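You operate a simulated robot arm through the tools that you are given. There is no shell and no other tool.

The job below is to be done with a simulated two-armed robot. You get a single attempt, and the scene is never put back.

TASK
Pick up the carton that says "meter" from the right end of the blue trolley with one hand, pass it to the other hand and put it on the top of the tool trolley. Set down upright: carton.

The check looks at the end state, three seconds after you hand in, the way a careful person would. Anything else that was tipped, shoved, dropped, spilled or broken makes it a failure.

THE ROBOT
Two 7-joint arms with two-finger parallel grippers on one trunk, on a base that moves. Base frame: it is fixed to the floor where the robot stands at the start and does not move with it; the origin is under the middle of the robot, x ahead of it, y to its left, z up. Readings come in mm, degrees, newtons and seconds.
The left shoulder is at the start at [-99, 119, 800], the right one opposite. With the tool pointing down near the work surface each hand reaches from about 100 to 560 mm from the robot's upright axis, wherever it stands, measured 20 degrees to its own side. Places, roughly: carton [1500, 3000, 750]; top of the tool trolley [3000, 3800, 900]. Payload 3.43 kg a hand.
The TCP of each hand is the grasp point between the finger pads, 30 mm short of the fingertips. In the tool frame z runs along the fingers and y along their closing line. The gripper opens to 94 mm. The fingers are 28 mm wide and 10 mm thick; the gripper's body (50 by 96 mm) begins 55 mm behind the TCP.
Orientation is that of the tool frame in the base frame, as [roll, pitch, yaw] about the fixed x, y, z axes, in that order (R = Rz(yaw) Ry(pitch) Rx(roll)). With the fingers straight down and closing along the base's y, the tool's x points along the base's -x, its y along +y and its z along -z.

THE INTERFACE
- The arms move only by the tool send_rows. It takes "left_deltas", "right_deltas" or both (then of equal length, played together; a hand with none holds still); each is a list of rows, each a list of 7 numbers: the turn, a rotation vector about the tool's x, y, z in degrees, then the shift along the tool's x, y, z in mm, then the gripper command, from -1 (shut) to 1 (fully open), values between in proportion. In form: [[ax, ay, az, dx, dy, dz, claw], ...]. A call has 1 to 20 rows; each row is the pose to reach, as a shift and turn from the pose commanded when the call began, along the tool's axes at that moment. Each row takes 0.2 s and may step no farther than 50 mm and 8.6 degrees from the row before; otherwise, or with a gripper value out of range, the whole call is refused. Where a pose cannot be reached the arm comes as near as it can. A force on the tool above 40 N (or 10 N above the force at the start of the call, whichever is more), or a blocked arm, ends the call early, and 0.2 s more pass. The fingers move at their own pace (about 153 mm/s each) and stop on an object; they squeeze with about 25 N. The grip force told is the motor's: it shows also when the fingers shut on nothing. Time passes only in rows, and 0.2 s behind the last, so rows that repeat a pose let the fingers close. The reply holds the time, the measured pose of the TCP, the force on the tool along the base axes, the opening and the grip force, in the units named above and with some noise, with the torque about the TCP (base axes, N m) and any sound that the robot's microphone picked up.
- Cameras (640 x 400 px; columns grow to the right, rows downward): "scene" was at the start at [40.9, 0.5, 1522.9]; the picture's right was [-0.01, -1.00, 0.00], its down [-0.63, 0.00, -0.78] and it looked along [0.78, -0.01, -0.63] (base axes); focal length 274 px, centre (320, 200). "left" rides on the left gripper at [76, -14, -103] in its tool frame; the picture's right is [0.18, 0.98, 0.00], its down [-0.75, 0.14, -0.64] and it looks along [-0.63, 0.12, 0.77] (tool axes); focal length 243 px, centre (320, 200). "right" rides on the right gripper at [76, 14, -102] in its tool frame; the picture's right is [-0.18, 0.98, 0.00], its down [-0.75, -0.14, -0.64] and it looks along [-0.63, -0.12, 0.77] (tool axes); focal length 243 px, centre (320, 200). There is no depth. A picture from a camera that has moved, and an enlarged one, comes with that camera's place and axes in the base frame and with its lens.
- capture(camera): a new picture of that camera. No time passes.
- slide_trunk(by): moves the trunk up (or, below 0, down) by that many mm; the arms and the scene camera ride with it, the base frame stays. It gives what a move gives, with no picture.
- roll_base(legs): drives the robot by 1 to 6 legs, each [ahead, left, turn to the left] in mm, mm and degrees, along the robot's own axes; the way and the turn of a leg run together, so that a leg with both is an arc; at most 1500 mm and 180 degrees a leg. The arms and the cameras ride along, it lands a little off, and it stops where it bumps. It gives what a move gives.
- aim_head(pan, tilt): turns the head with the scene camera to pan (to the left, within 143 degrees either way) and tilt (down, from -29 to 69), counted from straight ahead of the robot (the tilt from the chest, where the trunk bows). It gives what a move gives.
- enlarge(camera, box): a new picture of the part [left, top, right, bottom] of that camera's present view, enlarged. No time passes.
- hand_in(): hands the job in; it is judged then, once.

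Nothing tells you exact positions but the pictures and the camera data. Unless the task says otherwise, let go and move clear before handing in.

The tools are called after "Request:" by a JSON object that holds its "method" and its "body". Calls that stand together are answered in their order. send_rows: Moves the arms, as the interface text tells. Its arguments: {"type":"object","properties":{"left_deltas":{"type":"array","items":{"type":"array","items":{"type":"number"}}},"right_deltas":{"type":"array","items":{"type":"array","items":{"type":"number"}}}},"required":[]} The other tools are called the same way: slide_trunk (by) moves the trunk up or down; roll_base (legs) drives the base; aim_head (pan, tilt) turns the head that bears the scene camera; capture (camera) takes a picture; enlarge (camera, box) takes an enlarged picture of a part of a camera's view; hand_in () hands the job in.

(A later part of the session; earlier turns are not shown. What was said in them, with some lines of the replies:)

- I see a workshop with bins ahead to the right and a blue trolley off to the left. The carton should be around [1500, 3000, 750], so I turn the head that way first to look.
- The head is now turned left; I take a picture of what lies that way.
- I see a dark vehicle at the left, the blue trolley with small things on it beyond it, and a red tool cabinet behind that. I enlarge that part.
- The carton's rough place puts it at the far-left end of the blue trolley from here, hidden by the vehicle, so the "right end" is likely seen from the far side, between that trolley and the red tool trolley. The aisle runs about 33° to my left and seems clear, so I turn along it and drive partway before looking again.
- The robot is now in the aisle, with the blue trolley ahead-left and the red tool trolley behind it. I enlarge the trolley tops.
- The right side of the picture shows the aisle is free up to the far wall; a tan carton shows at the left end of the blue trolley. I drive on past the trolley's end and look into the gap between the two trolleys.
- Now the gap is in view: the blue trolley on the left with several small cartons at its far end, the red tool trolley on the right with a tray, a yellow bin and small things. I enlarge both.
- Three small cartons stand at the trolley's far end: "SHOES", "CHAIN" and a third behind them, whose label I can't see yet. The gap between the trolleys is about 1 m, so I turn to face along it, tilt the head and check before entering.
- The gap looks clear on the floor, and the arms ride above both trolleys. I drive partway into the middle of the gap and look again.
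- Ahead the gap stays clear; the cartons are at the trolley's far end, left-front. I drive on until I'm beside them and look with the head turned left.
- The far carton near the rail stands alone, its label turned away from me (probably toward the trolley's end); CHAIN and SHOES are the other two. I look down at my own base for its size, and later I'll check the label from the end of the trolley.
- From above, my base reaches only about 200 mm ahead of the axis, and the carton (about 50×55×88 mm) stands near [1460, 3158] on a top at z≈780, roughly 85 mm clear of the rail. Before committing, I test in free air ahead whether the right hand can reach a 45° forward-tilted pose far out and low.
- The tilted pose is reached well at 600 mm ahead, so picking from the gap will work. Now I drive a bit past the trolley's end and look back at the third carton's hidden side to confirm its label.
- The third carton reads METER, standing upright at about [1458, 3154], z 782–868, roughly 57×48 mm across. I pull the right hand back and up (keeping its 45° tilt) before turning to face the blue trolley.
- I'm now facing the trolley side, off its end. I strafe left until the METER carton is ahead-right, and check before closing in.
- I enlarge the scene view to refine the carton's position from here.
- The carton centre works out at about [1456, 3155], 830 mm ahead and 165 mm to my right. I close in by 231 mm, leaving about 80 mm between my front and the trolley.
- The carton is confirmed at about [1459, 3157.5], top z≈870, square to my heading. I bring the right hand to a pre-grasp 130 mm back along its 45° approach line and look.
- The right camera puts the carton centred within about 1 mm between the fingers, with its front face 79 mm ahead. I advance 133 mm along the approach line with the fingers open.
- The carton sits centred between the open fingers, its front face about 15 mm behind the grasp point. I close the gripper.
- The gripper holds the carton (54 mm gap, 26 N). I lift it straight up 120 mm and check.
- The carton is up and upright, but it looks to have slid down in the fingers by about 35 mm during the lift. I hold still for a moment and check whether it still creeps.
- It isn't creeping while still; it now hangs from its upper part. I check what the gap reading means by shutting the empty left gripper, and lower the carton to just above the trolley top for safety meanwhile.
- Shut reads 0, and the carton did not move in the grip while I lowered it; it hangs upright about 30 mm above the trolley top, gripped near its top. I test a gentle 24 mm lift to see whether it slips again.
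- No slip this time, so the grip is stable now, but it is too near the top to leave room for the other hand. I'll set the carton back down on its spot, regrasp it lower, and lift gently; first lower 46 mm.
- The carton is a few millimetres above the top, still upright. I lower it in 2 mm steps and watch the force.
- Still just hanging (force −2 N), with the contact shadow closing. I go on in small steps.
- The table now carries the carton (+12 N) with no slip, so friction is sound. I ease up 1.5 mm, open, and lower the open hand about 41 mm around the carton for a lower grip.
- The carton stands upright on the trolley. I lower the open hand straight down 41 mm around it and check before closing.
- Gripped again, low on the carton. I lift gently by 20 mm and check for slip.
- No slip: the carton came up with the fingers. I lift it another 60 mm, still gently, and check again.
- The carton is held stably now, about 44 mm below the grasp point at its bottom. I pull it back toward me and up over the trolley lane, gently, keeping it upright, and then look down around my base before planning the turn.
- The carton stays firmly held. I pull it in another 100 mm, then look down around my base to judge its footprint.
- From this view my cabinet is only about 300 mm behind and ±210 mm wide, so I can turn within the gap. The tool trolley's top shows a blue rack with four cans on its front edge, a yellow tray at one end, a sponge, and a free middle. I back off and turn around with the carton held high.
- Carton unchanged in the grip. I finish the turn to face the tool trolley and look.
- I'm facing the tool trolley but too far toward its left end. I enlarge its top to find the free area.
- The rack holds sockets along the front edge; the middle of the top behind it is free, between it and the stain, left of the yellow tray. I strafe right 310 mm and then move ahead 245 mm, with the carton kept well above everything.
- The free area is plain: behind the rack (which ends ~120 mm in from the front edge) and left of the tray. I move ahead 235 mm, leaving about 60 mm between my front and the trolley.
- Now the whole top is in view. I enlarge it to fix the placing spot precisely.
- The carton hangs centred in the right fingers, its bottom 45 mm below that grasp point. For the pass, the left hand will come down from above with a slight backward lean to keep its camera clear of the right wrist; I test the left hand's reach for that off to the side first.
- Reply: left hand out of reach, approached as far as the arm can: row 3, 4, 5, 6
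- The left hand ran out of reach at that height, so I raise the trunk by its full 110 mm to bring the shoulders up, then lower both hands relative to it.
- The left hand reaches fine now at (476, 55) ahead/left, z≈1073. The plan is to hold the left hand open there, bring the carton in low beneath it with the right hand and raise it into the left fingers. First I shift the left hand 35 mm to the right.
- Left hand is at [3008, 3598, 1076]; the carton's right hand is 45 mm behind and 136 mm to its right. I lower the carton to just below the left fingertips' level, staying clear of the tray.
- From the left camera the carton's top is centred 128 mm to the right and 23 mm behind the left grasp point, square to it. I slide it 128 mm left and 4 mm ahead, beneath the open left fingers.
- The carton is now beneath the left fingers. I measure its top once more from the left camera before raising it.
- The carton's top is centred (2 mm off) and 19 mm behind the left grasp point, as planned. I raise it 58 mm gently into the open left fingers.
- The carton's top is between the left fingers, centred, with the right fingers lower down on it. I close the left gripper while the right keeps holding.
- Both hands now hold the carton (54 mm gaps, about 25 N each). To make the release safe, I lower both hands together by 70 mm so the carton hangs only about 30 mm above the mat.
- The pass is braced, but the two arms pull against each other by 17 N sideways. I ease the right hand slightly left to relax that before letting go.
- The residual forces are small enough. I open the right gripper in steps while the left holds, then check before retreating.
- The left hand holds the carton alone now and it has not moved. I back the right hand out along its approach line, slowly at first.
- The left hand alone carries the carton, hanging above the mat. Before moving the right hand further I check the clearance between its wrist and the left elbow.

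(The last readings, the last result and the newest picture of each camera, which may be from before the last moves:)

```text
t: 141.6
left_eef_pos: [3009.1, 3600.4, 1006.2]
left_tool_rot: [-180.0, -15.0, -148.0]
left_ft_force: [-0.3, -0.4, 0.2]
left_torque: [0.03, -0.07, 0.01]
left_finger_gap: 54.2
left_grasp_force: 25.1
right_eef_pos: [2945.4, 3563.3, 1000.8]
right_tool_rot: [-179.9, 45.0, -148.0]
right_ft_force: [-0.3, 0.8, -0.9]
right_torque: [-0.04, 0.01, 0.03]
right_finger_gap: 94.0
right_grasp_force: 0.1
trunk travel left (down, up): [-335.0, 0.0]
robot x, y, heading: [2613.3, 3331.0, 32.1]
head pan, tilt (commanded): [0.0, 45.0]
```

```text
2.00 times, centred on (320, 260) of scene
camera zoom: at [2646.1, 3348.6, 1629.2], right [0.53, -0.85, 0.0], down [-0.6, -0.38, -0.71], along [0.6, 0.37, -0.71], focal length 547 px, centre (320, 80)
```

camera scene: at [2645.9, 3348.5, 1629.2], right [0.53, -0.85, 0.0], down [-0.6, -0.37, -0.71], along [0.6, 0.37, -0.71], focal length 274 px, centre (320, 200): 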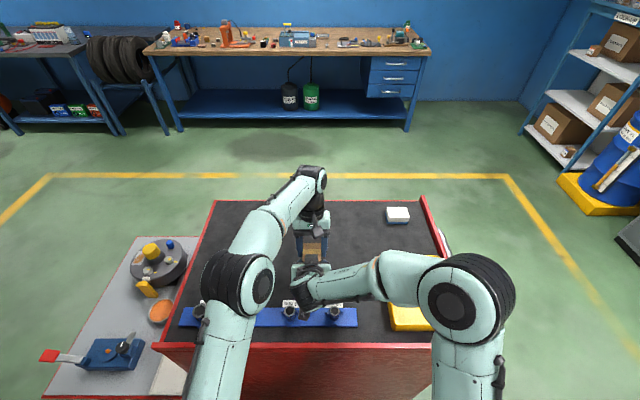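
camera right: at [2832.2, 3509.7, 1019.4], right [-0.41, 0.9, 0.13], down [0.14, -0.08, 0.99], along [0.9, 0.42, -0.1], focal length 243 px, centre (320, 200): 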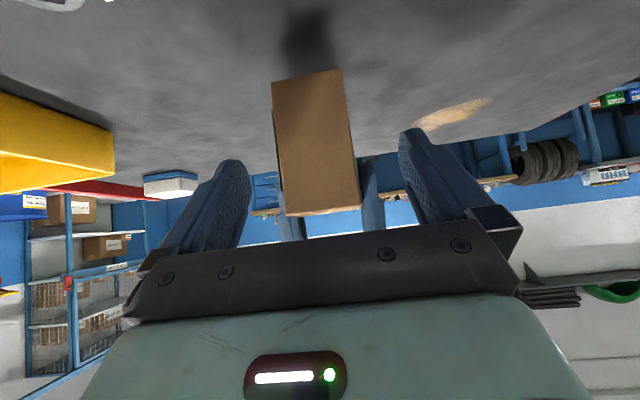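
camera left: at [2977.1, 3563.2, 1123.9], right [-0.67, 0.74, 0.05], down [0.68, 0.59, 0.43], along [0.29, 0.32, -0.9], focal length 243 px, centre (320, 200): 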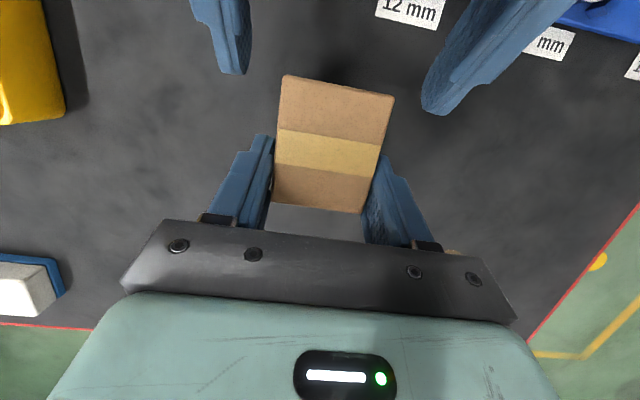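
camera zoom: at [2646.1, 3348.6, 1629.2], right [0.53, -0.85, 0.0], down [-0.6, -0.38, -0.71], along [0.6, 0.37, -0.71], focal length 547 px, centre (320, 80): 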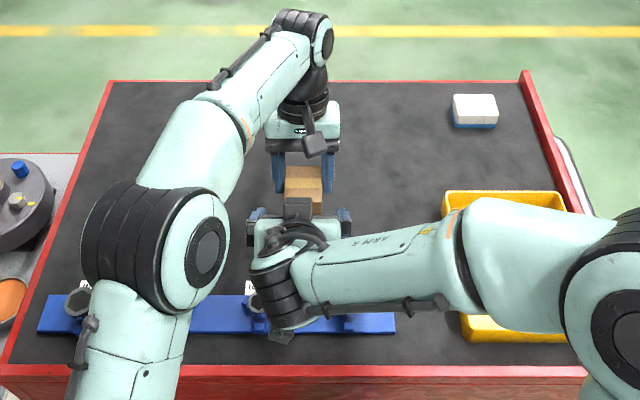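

The right wrist has a narrow lateral gap to the left elbow, so I take it back 30 mm level while easing right, then fully to the right and clear.

Request:
{"method": "send_rows", "body": {"right_deltas": [[0, 0, 0, 5, -3, -5, 1], [0, 0, 0, 11, -7, -11, 1], [0, 0, 0, 18, -11, -18, 1], [0, 0, 0, 24, -14, -24, 1], [0, 0, 0, 24, -14, -24, 1]]}}

Request:
{"method": "capture", "body": {"camera": "left"}}

Request:
{"method": "capture", "body": {"camera": "right"}}

```text
t: 142.8
left_eef_pos: [3008.9, 3600.0, 1005.3]
left_tool_rot: [-180.0, -14.9, -148.0]
left_ft_force: [0.2, 0.0, 0.3]
left_torque: [0.02, -0.06, -0.01]
left_finger_gap: 54.0
left_grasp_force: 25.1
right_eef_pos: [2924.2, 3533.5, 1000.6]
right_tool_rot: [-179.9, 45.1, -147.9]
right_ft_force: [1.1, 0.1, -0.9]
right_torque: [0.0, -0.02, -0.01]
right_finger_gap: 93.9
right_grasp_force: 0.0
trunk travel left (down, up): [-335.0, 0.0]
robot x, y, heading: [2615.5, 3327.4, 31.9]
head pan, tilt (commanded): [0.0, 45.0]
```

```text
taken
camera left: at [2977.0, 3563.2, 1123.9], right [-0.67, 0.74, 0.05], down [0.68, 0.59, 0.43], along [0.29, 0.32, -0.9], focal length 243 px, centre (320, 200)
```

left: 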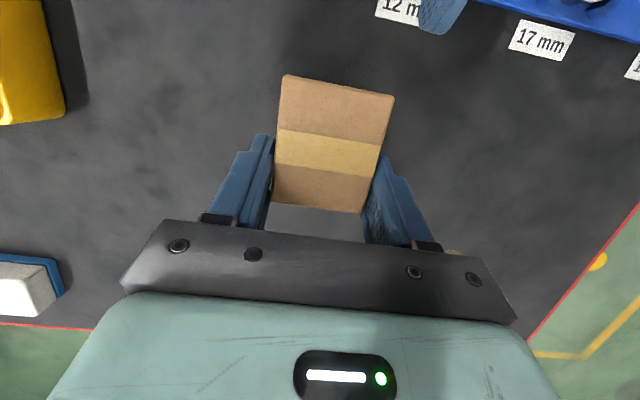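

```text
taken
camera right: at [2810.5, 3479.2, 1019.1], right [-0.41, 0.9, 0.13], down [0.14, -0.08, 0.99], along [0.9, 0.42, -0.1], focal length 243 px, centre (320, 200)
```

right: 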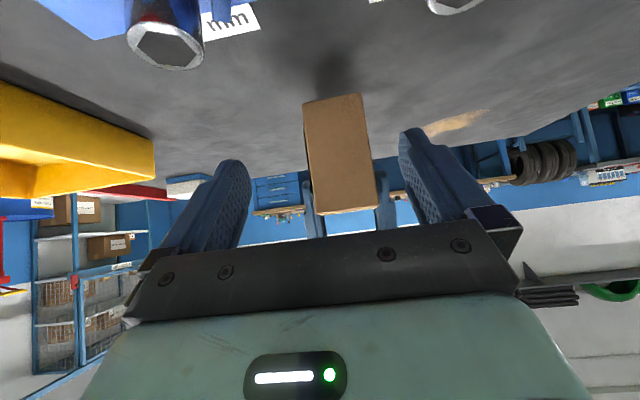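

The right fingers are clear of the carton. I move the right hand 60 mm to the right, where its camera can still watch the carton's base from the side.

Request:
{"method": "send_rows", "body": {"right_deltas": [[0, 0, 0, 0, -15, 0, 1], [0, 0, 0, 0, -35, 0, 1], [0, 0, 0, 0, -60, 0, 1], [0, 0, 0, 0, -60, 0, 1]]}}

Request:
{"method": "capture", "body": {"camera": "right"}}

Request:
{"method": "capture", "body": {"camera": "scene"}}

```text
t: 143.8
left_eef_pos: [3009.4, 3600.6, 1006.6]
left_tool_rot: [-180.0, -14.9, -148.0]
left_ft_force: [-0.7, -0.2, -0.5]
left_torque: [-0.03, -0.02, 0.05]
left_finger_gap: 54.0
left_grasp_force: 25.1
right_eef_pos: [2958.3, 3482.3, 1000.7]
right_tool_rot: [179.9, 45.1, -147.9]
right_ft_force: [-0.5, 0.4, 0.0]
right_torque: [0.01, 0.0, 0.01]
right_finger_gap: 94.0
right_grasp_force: 0.1
trunk travel left (down, up): [-335.0, 0.0]
robot x, y, heading: [2612.3, 3326.8, 31.9]
head pan, tilt (commanded): [0.0, 45.0]
```

```text
taken
camera right: at [2844.1, 3428.7, 1019.0], right [-0.41, 0.9, 0.13], down [0.14, -0.08, 0.99], along [0.9, 0.42, -0.1], focal length 243 px, centre (320, 200)
```

right: 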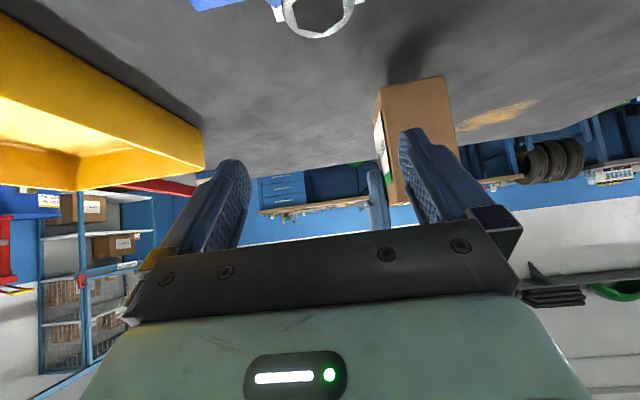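

```text
taken
camera scene: at [2645.8, 3349.0, 1629.2], right [0.53, -0.85, 0.0], down [-0.6, -0.38, -0.71], along [0.6, 0.37, -0.71], focal length 274 px, centre (320, 200)
```

scene: 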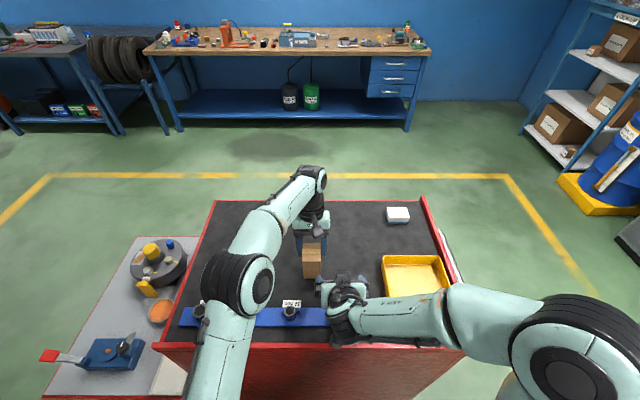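

The label side and base are visible: the carton's bottom is at about z=922, some 30 mm above the mat, in a clear spot 50 mm behind the tags. I lower it 20 mm with the left hand.

Request:
{"method": "send_rows", "body": {"left_deltas": [[0, 0, 0, -0.8, 0, 2.9, -1], [0, 0, 0, -1.8, 0, 6.8, -1], [0, 0, 0, -2.8, 0, 10.6, -1], [0, 0, 0, -3.9, 0, 14.5, -1], [0, 0, 0, -4.9, 0, 18.4, -1], [0, 0, 0, -5.2, 0, 19.3, -1], [0, 0, 0, -5.2, 0, 19.3, -1]]}}

Request:
{"method": "enlarge", "body": {"camera": "right", "box": [340, 20, 520, 220]}}

Request:
{"method": "capture", "body": {"camera": "left"}}

```text
t: 145.4
left_eef_pos: [3009.1, 3600.5, 985.2]
left_tool_rot: [-180.0, -14.9, -148.0]
left_ft_force: [0.3, -0.1, 0.0]
left_torque: [0.07, -0.07, 0.02]
left_finger_gap: 54.3
left_grasp_force: 24.3
right_eef_pos: [2958.2, 3482.9, 1000.3]
right_tool_rot: [-180.0, 45.0, -148.0]
right_ft_force: [-0.7, -0.1, 0.3]
right_torque: [-0.02, -0.01, 0.01]
right_finger_gap: 94.1
right_grasp_force: 0.1
trunk travel left (down, up): [-335.0, 0.0]
robot x, y, heading: [2614.3, 3324.5, 31.8]
head pan, tilt (commanded): [0.0, 45.0]
```

```text
2.00 times, centred on (430, 120) of right
camera zoom: at [2844.0, 3428.7, 1019.0], right [-0.41, 0.9, 0.13], down [0.14, -0.08, 0.99], along [0.9, 0.42, -0.1], focal length 485 px, centre (100, 360)
```

zoom: 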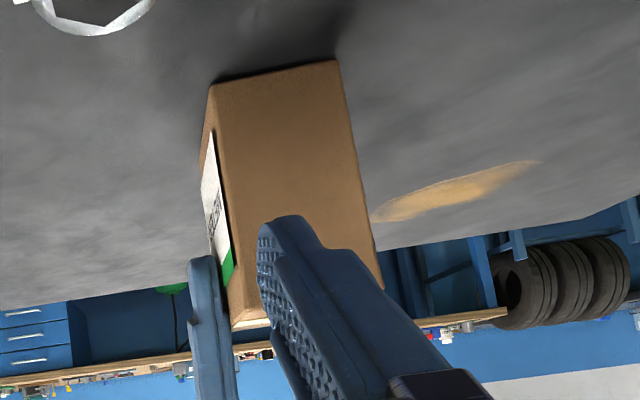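

```text
taken
camera left: at [2976.8, 3563.3, 1103.5], right [-0.67, 0.74, 0.05], down [0.68, 0.59, 0.43], along [0.29, 0.32, -0.9], focal length 243 px, centre (320, 200)
```

left: 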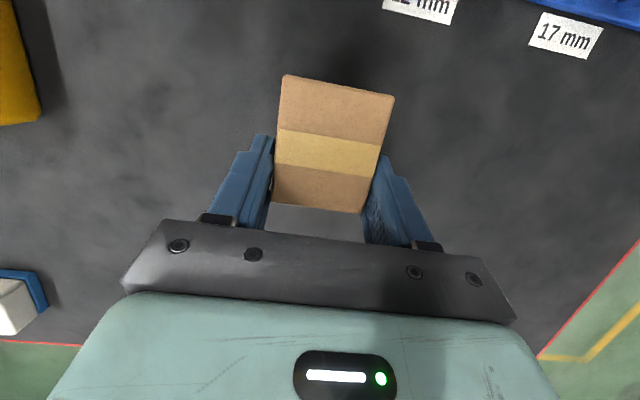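

The base is close to the mat now. I continue in small steps, watching the left hand's force.

Request:
{"method": "send_rows", "body": {"left_deltas": [[0, 0, 0, -0.5, 0, 1.9, -1], [0, 0, 0, -1, 0, 3.9, -1], [0, 0, 0, -1.5, 0, 5.8, -1], [0, 0, 0, -1.5, 0, 5.8, -1]]}}

Request:
{"method": "send_rows", "body": {"left_deltas": [[0, 0, 0, -0.5, 0, 1.9, -1], [0, 0, 0, -0.5, 0, 1.9, -1]]}}

Request:
{"method": "enlarge", "body": {"camera": "right", "box": [340, 20, 520, 220]}}

```text
t: 146.4
left_eef_pos: [3008.7, 3599.9, 982.0]
left_tool_rot: [-179.9, -14.6, -147.9]
left_ft_force: [3.2, -0.3, 21.3]
left_torque: [-0.06, 0.04, 0.01]
left_finger_gap: 54.3
left_grasp_force: 25.3
right_eef_pos: [2956.7, 3482.0, 1000.9]
right_tool_rot: [179.9, 45.1, -148.0]
right_ft_force: [-0.3, -0.5, 0.7]
right_torque: [-0.02, 0.02, 0.0]
right_finger_gap: 94.0
right_grasp_force: 0.1
trunk travel left (down, up): [-335.0, 0.0]
robot x, y, heading: [2618.9, 3325.5, 31.8]
head pan, tilt (commanded): [0.0, 45.0]
```

```text
t: 147.0
left_eef_pos: [3008.5, 3597.9, 978.2]
left_tool_rot: [-180.0, -14.8, -148.0]
left_ft_force: [5.4, -2.6, 20.8]
left_torque: [-0.03, -0.08, -0.07]
left_finger_gap: 54.3
left_grasp_force: 25.4
right_eef_pos: [2956.9, 3481.1, 1001.4]
right_tool_rot: [180.0, 45.2, -148.0]
right_ft_force: [0.6, -0.3, -0.6]
right_torque: [-0.02, -0.02, -0.01]
right_finger_gap: 93.8
right_grasp_force: 0.1
trunk travel left (down, up): [-335.0, 0.0]
robot x, y, heading: [2616.4, 3327.9, 31.9]
head pan, tilt (commanded): [0.0, 45.0]
```

```text
2.00 times, centred on (430, 120) of right
camera zoom: at [2843.6, 3427.7, 1019.3], right [-0.41, 0.9, 0.13], down [0.14, -0.08, 0.99], along [0.9, 0.42, -0.1], focal length 485 px, centre (100, 360)
```

zoom: 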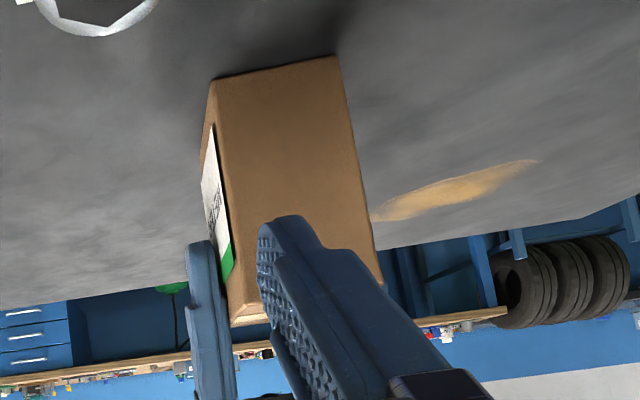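

The carton stands on the mat (about 21 N of push). I ease the left hand up 1 mm to take the push off, and then open its fingers.

Request:
{"method": "send_rows", "body": {"left_deltas": [[0, 0, 0, 0.25, 0, -0.9, -1], [0, 0, 0, 0.25, 0, -0.9, -1]]}}

Request:
{"method": "enlarge", "body": {"camera": "right", "box": [340, 20, 520, 220]}}

```text
t: 147.6
left_eef_pos: [3007.8, 3598.5, 977.8]
left_tool_rot: [180.0, -14.9, -148.1]
left_ft_force: [5.3, -2.5, 13.3]
left_torque: [0.13, -0.49, -0.08]
left_finger_gap: 54.5
left_grasp_force: 25.1
right_eef_pos: [2958.5, 3482.8, 1001.2]
right_tool_rot: [180.0, 45.0, -148.0]
right_ft_force: [-0.3, 0.1, -0.9]
right_torque: [0.01, 0.03, -0.05]
right_finger_gap: 94.1
right_grasp_force: 0.0
trunk travel left (down, up): [-335.0, 0.0]
robot x, y, heading: [2618.4, 3325.2, 32.2]
head pan, tilt (commanded): [0.0, 45.0]
```

```text
2.00 times, centred on (430, 120) of right
camera zoom: at [2843.8, 3427.9, 1019.1], right [-0.41, 0.9, 0.13], down [0.14, -0.08, 0.99], along [0.9, 0.42, -0.1], focal length 485 px, centre (100, 360)
```

zoom: 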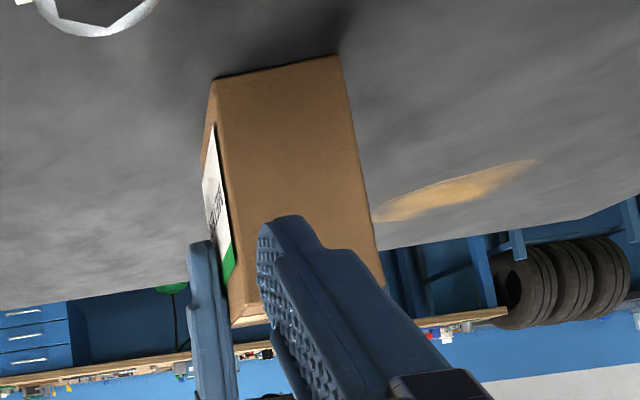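

Request:
{"method": "send_rows", "body": {"left_deltas": [[0, 0, 0, 0.25, 0, -0.9, -1], [0, 0, 0, 0.25, 0, -0.9, -1]]}}

Request:
{"method": "send_rows", "body": {"left_deltas": [[0, 0, 0, 0.1, 0, -0.5, -1], [0, 0, 0, 0.1, 0, -0.5, 0.2], [0, 0, 0, 0.1, 0, -0.5, 0.35], [0, 0, 0, 0.1, 0, -0.5, 0.6], [0, 0, 0, 0.1, 0, -0.5, 1], [0, 0, 0, 0.1, 0, -0.5, 1]]}}

Request:
{"method": "capture", "body": {"camera": "left"}}

Request:
{"method": "enlarge", "body": {"camera": "right", "box": [340, 20, 520, 220]}}

```text
t: 148.2
left_eef_pos: [3005.9, 3600.2, 978.3]
left_tool_rot: [179.9, -15.1, -148.0]
left_ft_force: [1.9, -2.0, 5.8]
left_torque: [-0.07, -0.17, -0.04]
left_finger_gap: 54.2
left_grasp_force: 24.9
right_eef_pos: [2957.5, 3483.1, 1000.9]
right_tool_rot: [179.9, 45.1, -148.0]
right_ft_force: [0.9, 0.0, 0.3]
right_torque: [0.02, 0.02, 0.0]
right_finger_gap: 94.1
right_grasp_force: 0.1
trunk travel left (down, up): [-335.0, 0.0]
robot x, y, heading: [2621.0, 3327.7, 32.4]
head pan, tilt (commanded): [0.0, 45.0]
```

```text
t: 149.6
left_eef_pos: [3007.6, 3600.4, 979.7]
left_tool_rot: [179.9, -15.0, -148.1]
left_ft_force: [0.0, 0.5, 0.3]
left_torque: [-0.01, 0.0, 0.02]
left_finger_gap: 94.1
left_grasp_force: 0.0
right_eef_pos: [2958.9, 3482.8, 1000.0]
right_tool_rot: [-180.0, 45.0, -148.0]
right_ft_force: [-0.6, 0.1, -1.0]
right_torque: [0.0, -0.01, 0.01]
right_finger_gap: 94.3
right_grasp_force: 0.1
trunk travel left (down, up): [-335.0, 0.0]
robot x, y, heading: [2612.6, 3327.9, 32.2]
head pan, tilt (commanded): [0.0, 45.0]
```

```text
taken
camera left: at [2976.2, 3563.9, 1098.0], right [-0.67, 0.74, 0.05], down [0.68, 0.59, 0.43], along [0.29, 0.32, -0.9], focal length 243 px, centre (320, 200)
```

left: 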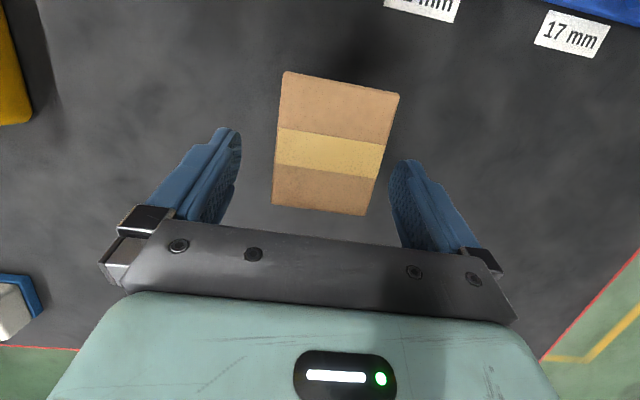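

```text
2.00 times, centred on (430, 120) of right
camera zoom: at [2844.0, 3428.6, 1019.0], right [-0.41, 0.9, 0.13], down [0.14, -0.08, 0.99], along [0.9, 0.42, -0.1], focal length 485 px, centre (100, 360)
```

zoom: 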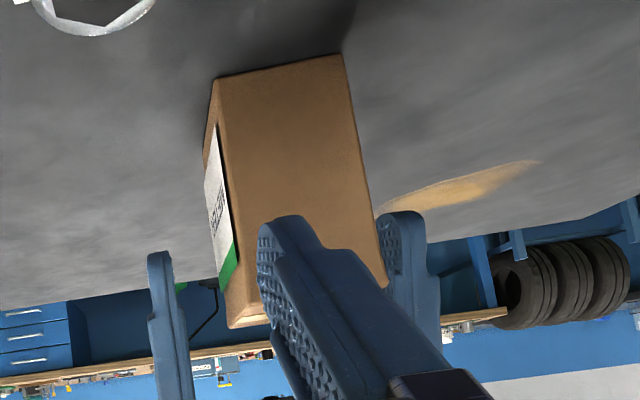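

The carton is released and standing upright. I raise the left hand straight up away from it.

Request:
{"method": "send_rows", "body": {"left_deltas": [[0, 0, 0, 2, 0, -7.5, 1], [0, 0, 0, 5.2, 0, -19.3, 1], [0, 0, 0, 9.1, 0, -33.8, 1], [0, 0, 0, 13, 0, -48.3, 1], [0, 0, 0, 18.1, 0, -67.6, 1], [0, 0, 0, 22, 0, -82, 1], [0, 0, 0, 22, 0, -82, 1]]}}

Request:
{"method": "capture", "body": {"camera": "left"}}

Request:
{"method": "capture", "body": {"camera": "right"}}

Request:
{"method": "capture", "body": {"camera": "scene"}}

```text
t: 151.2
left_eef_pos: [3008.2, 3601.5, 1063.3]
left_tool_rot: [-180.0, -14.9, -148.0]
left_ft_force: [0.7, -0.6, 0.7]
left_torque: [0.0, 0.06, -0.02]
left_finger_gap: 94.0
left_grasp_force: 0.1
right_eef_pos: [2958.7, 3482.7, 1001.3]
right_tool_rot: [-180.0, 45.0, -148.0]
right_ft_force: [-0.7, 0.5, 0.4]
right_torque: [0.0, -0.01, 0.01]
right_finger_gap: 94.1
right_grasp_force: 0.1
trunk travel left (down, up): [-335.0, 0.0]
robot x, y, heading: [2613.9, 3328.9, 31.9]
head pan, tilt (commanded): [0.0, 45.0]
```

```text
taken
camera left: at [2976.5, 3564.6, 1182.0], right [-0.67, 0.74, 0.05], down [0.68, 0.59, 0.43], along [0.29, 0.32, -0.9], focal length 243 px, centre (320, 200)
```

left: 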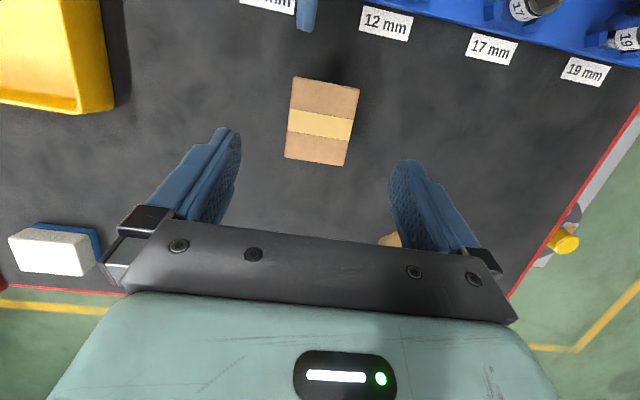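

```text
taken
camera right: at [2844.0, 3428.6, 1019.0], right [-0.41, 0.9, 0.13], down [0.14, -0.08, 0.99], along [0.9, 0.42, -0.1], focal length 243 px, centre (320, 200)
```

right: 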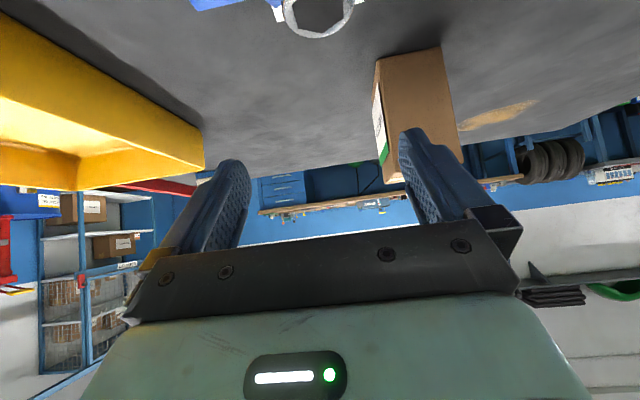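

```text
taken
camera scene: at [2645.7, 3348.4, 1629.2], right [0.53, -0.85, 0.0], down [-0.6, -0.37, -0.71], along [0.6, 0.37, -0.71], focal length 274 px, centre (320, 200)
```

scene: 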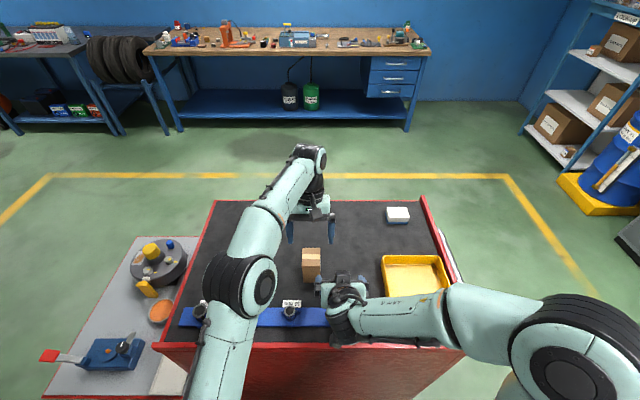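

The carton stands upright on the mat, clear of everything. I raise the right hand out of the way, then draw the left hand up, back and to its side.

Request:
{"method": "send_rows", "body": {"right_deltas": [[0, 0, 0, -14, -3, -14, 1], [0, 0, 0, -35, -8, -35, 1], [0, 0, 0, -60, -15, -60, 1], [0, 0, 0, -80, -30, -85, 1], [0, 0, 0, -85, -55, -105, 1], [0, 0, 0, -85, -80, -125, 1], [0, 0, 0, -85, -80, -125, 1]]}}

Request:
{"method": "send_rows", "body": {"left_deltas": [[0, 0, 0, 5, 0, -20, 1], [0, 0, 0, 12, 20, -25, 1], [0, 0, 0, 28, 45, -25, 1], [0, 0, 0, 44, 70, -22, 1], [0, 0, 0, 60, 90, -18, 1], [0, 0, 0, 75, 100, -12, 1], [0, 0, 0, 75, 100, -12, 1]]}}

Request:
{"method": "capture", "body": {"camera": "scene"}}

```text
t: 152.8
left_eef_pos: [3008.5, 3602.0, 1063.8]
left_tool_rot: [-180.0, -14.9, -147.9]
left_ft_force: [0.5, 0.4, -0.4]
left_torque: [-0.03, -0.01, 0.0]
left_finger_gap: 94.1
left_grasp_force: 0.1
right_eef_pos: [2976.6, 3400.8, 1148.5]
right_tool_rot: [180.0, 44.9, -148.0]
right_ft_force: [-0.1, 0.3, 0.0]
right_torque: [-0.01, 0.01, 0.0]
right_finger_gap: 94.1
right_grasp_force: 0.2
trunk travel left (down, up): [-335.0, 0.0]
robot x, y, heading: [2614.3, 3327.9, 31.9]
head pan, tilt (commanded): [0.0, 45.0]
```

```text
t: 154.4
left_eef_pos: [2897.5, 3648.8, 1095.6]
left_tool_rot: [-179.9, -14.9, -148.0]
left_ft_force: [0.9, 0.3, 0.2]
left_torque: [-0.03, 0.02, 0.0]
left_finger_gap: 94.1
left_grasp_force: 0.0
right_eef_pos: [2975.8, 3400.2, 1149.4]
right_tool_rot: [180.0, 45.0, -148.0]
right_ft_force: [0.2, -0.4, -0.1]
right_torque: [0.03, 0.01, 0.02]
right_finger_gap: 94.2
right_grasp_force: 0.1
trunk travel left (down, up): [-335.0, 0.0]
robot x, y, heading: [2616.8, 3326.9, 32.0]
head pan, tilt (commanded): [0.0, 45.0]
```

```text
taken
camera scene: at [2646.1, 3348.4, 1629.2], right [0.53, -0.85, 0.0], down [-0.6, -0.37, -0.71], along [0.6, 0.37, -0.71], focal length 274 px, centre (320, 200)
```

scene: 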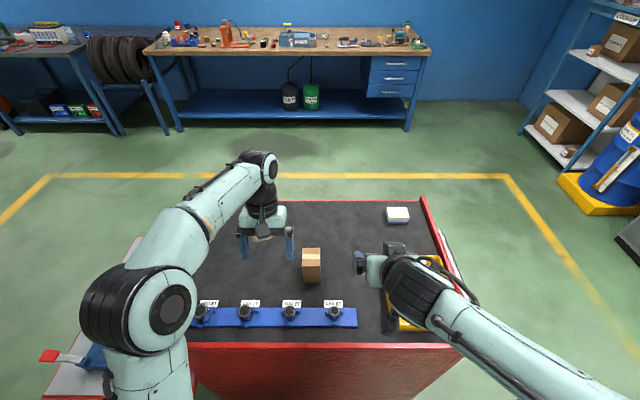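

Both hands are clear and the carton stands free behind the rack. I back the base away 200 mm and take a last careful look at the carton and both trolleys.

Request:
{"method": "roll_base", "body": {"legs": [[-220, 0, 0]]}}

Request:
{"method": "capture", "body": {"camera": "scene"}}

Request:
{"method": "enlarge", "body": {"camera": "scene", "box": [200, 120, 460, 290]}}

```text
t: 156.1
left_eef_pos: [2710.6, 3532.2, 1096.0]
left_tool_rot: [180.0, -14.9, -148.0]
left_ft_force: [-0.3, 0.3, 0.1]
left_torque: [0.01, -0.04, 0.0]
left_finger_gap: 93.9
left_grasp_force: 0.0
right_eef_pos: [2788.9, 3282.8, 1150.3]
right_tool_rot: [180.0, 45.1, -148.0]
right_ft_force: [-0.5, -0.1, -0.6]
right_torque: [-0.01, -0.03, -0.02]
right_finger_gap: 94.0
right_grasp_force: 0.0
trunk travel left (down, up): [-335.0, 0.0]
robot x, y, heading: [2427.3, 3211.5, 31.9]
head pan, tilt (commanded): [0.0, 45.0]
```

```text
taken
camera scene: at [2458.7, 3231.6, 1629.4], right [0.53, -0.85, 0.0], down [-0.6, -0.37, -0.71], along [0.6, 0.37, -0.71], focal length 274 px, centre (320, 200)
```

scene: 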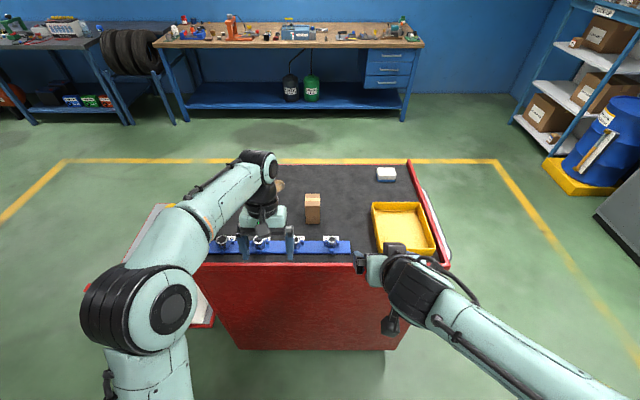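

```text
2.35 times, centred on (330, 205) of scene
camera zoom: at [2458.7, 3231.6, 1629.4], right [0.53, -0.85, 0.0], down [-0.6, -0.37, -0.71], along [0.6, 0.37, -0.71], focal length 644 px, centre (296, 188)
```

zoom: 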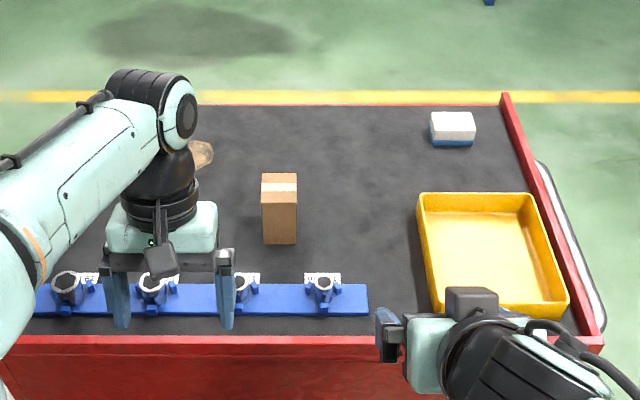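

The METER carton stands upright on the tool trolley with the rack, tray and sponge untouched. I glance back at the blue trolley before handing in.

Request:
{"method": "aim_head", "body": {"pan": 143, "tilt": 35}}

Request:
{"method": "capture", "body": {"camera": "scene"}}

Request:
{"method": "aim_head", "body": {"pan": -143, "tilt": 35}}

Request:
{"method": "capture", "body": {"camera": "scene"}}

```text
t: 158.4
left_eef_pos: [2711.0, 3532.0, 1094.2]
left_tool_rot: [180.0, -14.9, -148.0]
left_ft_force: [0.3, -0.3, 0.3]
left_torque: [0.0, 0.0, 0.01]
left_finger_gap: 94.0
left_grasp_force: 0.1
right_eef_pos: [2789.2, 3283.5, 1149.6]
right_tool_rot: [179.9, 44.9, -148.0]
right_ft_force: [0.2, 0.4, 0.0]
right_torque: [0.02, -0.01, 0.03]
right_finger_gap: 94.1
right_grasp_force: 0.0
trunk travel left (down, up): [-335.0, 0.0]
robot x, y, heading: [2426.8, 3213.1, 32.2]
head pan, tilt (commanded): [143.0, 35.0]
```

```text
taken
camera scene: at [2301.6, 3196.1, 1644.0], right [0.09, 1.0, 0.0], down [0.57, -0.05, -0.82], along [-0.82, 0.07, -0.57], focal length 274 px, centre (320, 200)
```

scene: 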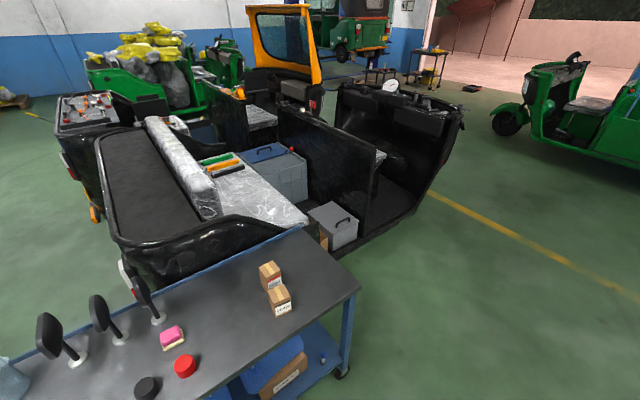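

```text
t: 162.3
left_eef_pos: [2710.7, 3530.6, 1094.0]
left_tool_rot: [-179.9, -14.8, -148.0]
left_ft_force: [-0.5, -0.1, 0.2]
left_torque: [-0.02, 0.02, -0.03]
left_finger_gap: 94.0
left_grasp_force: 0.1
right_eef_pos: [2789.5, 3283.1, 1150.2]
right_tool_rot: [-180.0, 45.0, -148.0]
right_ft_force: [0.1, 0.2, -0.5]
right_torque: [0.03, 0.03, -0.01]
right_finger_gap: 94.1
right_grasp_force: 0.2
trunk travel left (down, up): [-335.0, 0.0]
robot x, y, heading: [2429.2, 3214.6, 32.1]
head pan, tilt (commanded): [-143.0, 35.0]
```

```text
taken
camera scene: at [2357.7, 3106.0, 1644.0], right [-0.93, 0.36, 0.0], down [0.21, 0.54, -0.82], along [-0.29, -0.76, -0.57], focal length 274 px, centre (320, 200)
```

scene: 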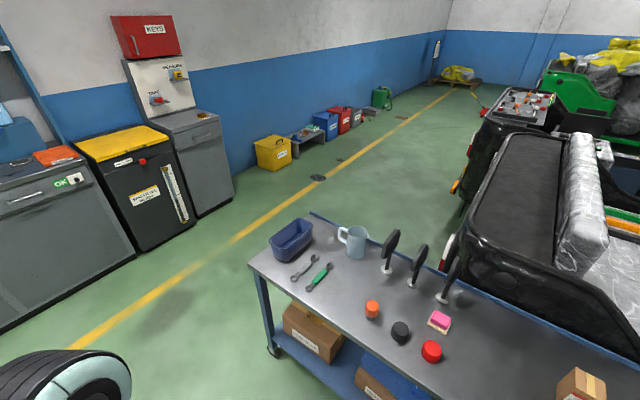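

Everything on the blue trolley, including CHAIN and SHOES, is as it was. The METER carton stands upright on the tool trolley and both hands are empty and clear, so I hand in.

Request:
{"method": "hand_in", "body": {}}

```text
The job is handed in.
```

The METER carton is standing upright on the tool trolley. It sits in the clear area behind the socket rack and to the left of the yellow tray. I have handed the job in, but no result came back.

- **Pick:** I took the carton from the right end of the blue trolley with the right hand. On the first lift it slid about 40 mm down in the fingers, so I set it back on its spot and gripped it lower. It did not slip again.
- **Pass:** I handed it to the left hand just above the tool trolley top, with both hands holding it before the right let go.
- **Placement:** The left hand lowered it onto the mat, released it and drew back. Both hands are empty and the robot has backed off.

In the last pictures the rest of both trolleys looked undisturbed, including the CHAIN and SHOES cartons. The robot did not bump into anything while driving.
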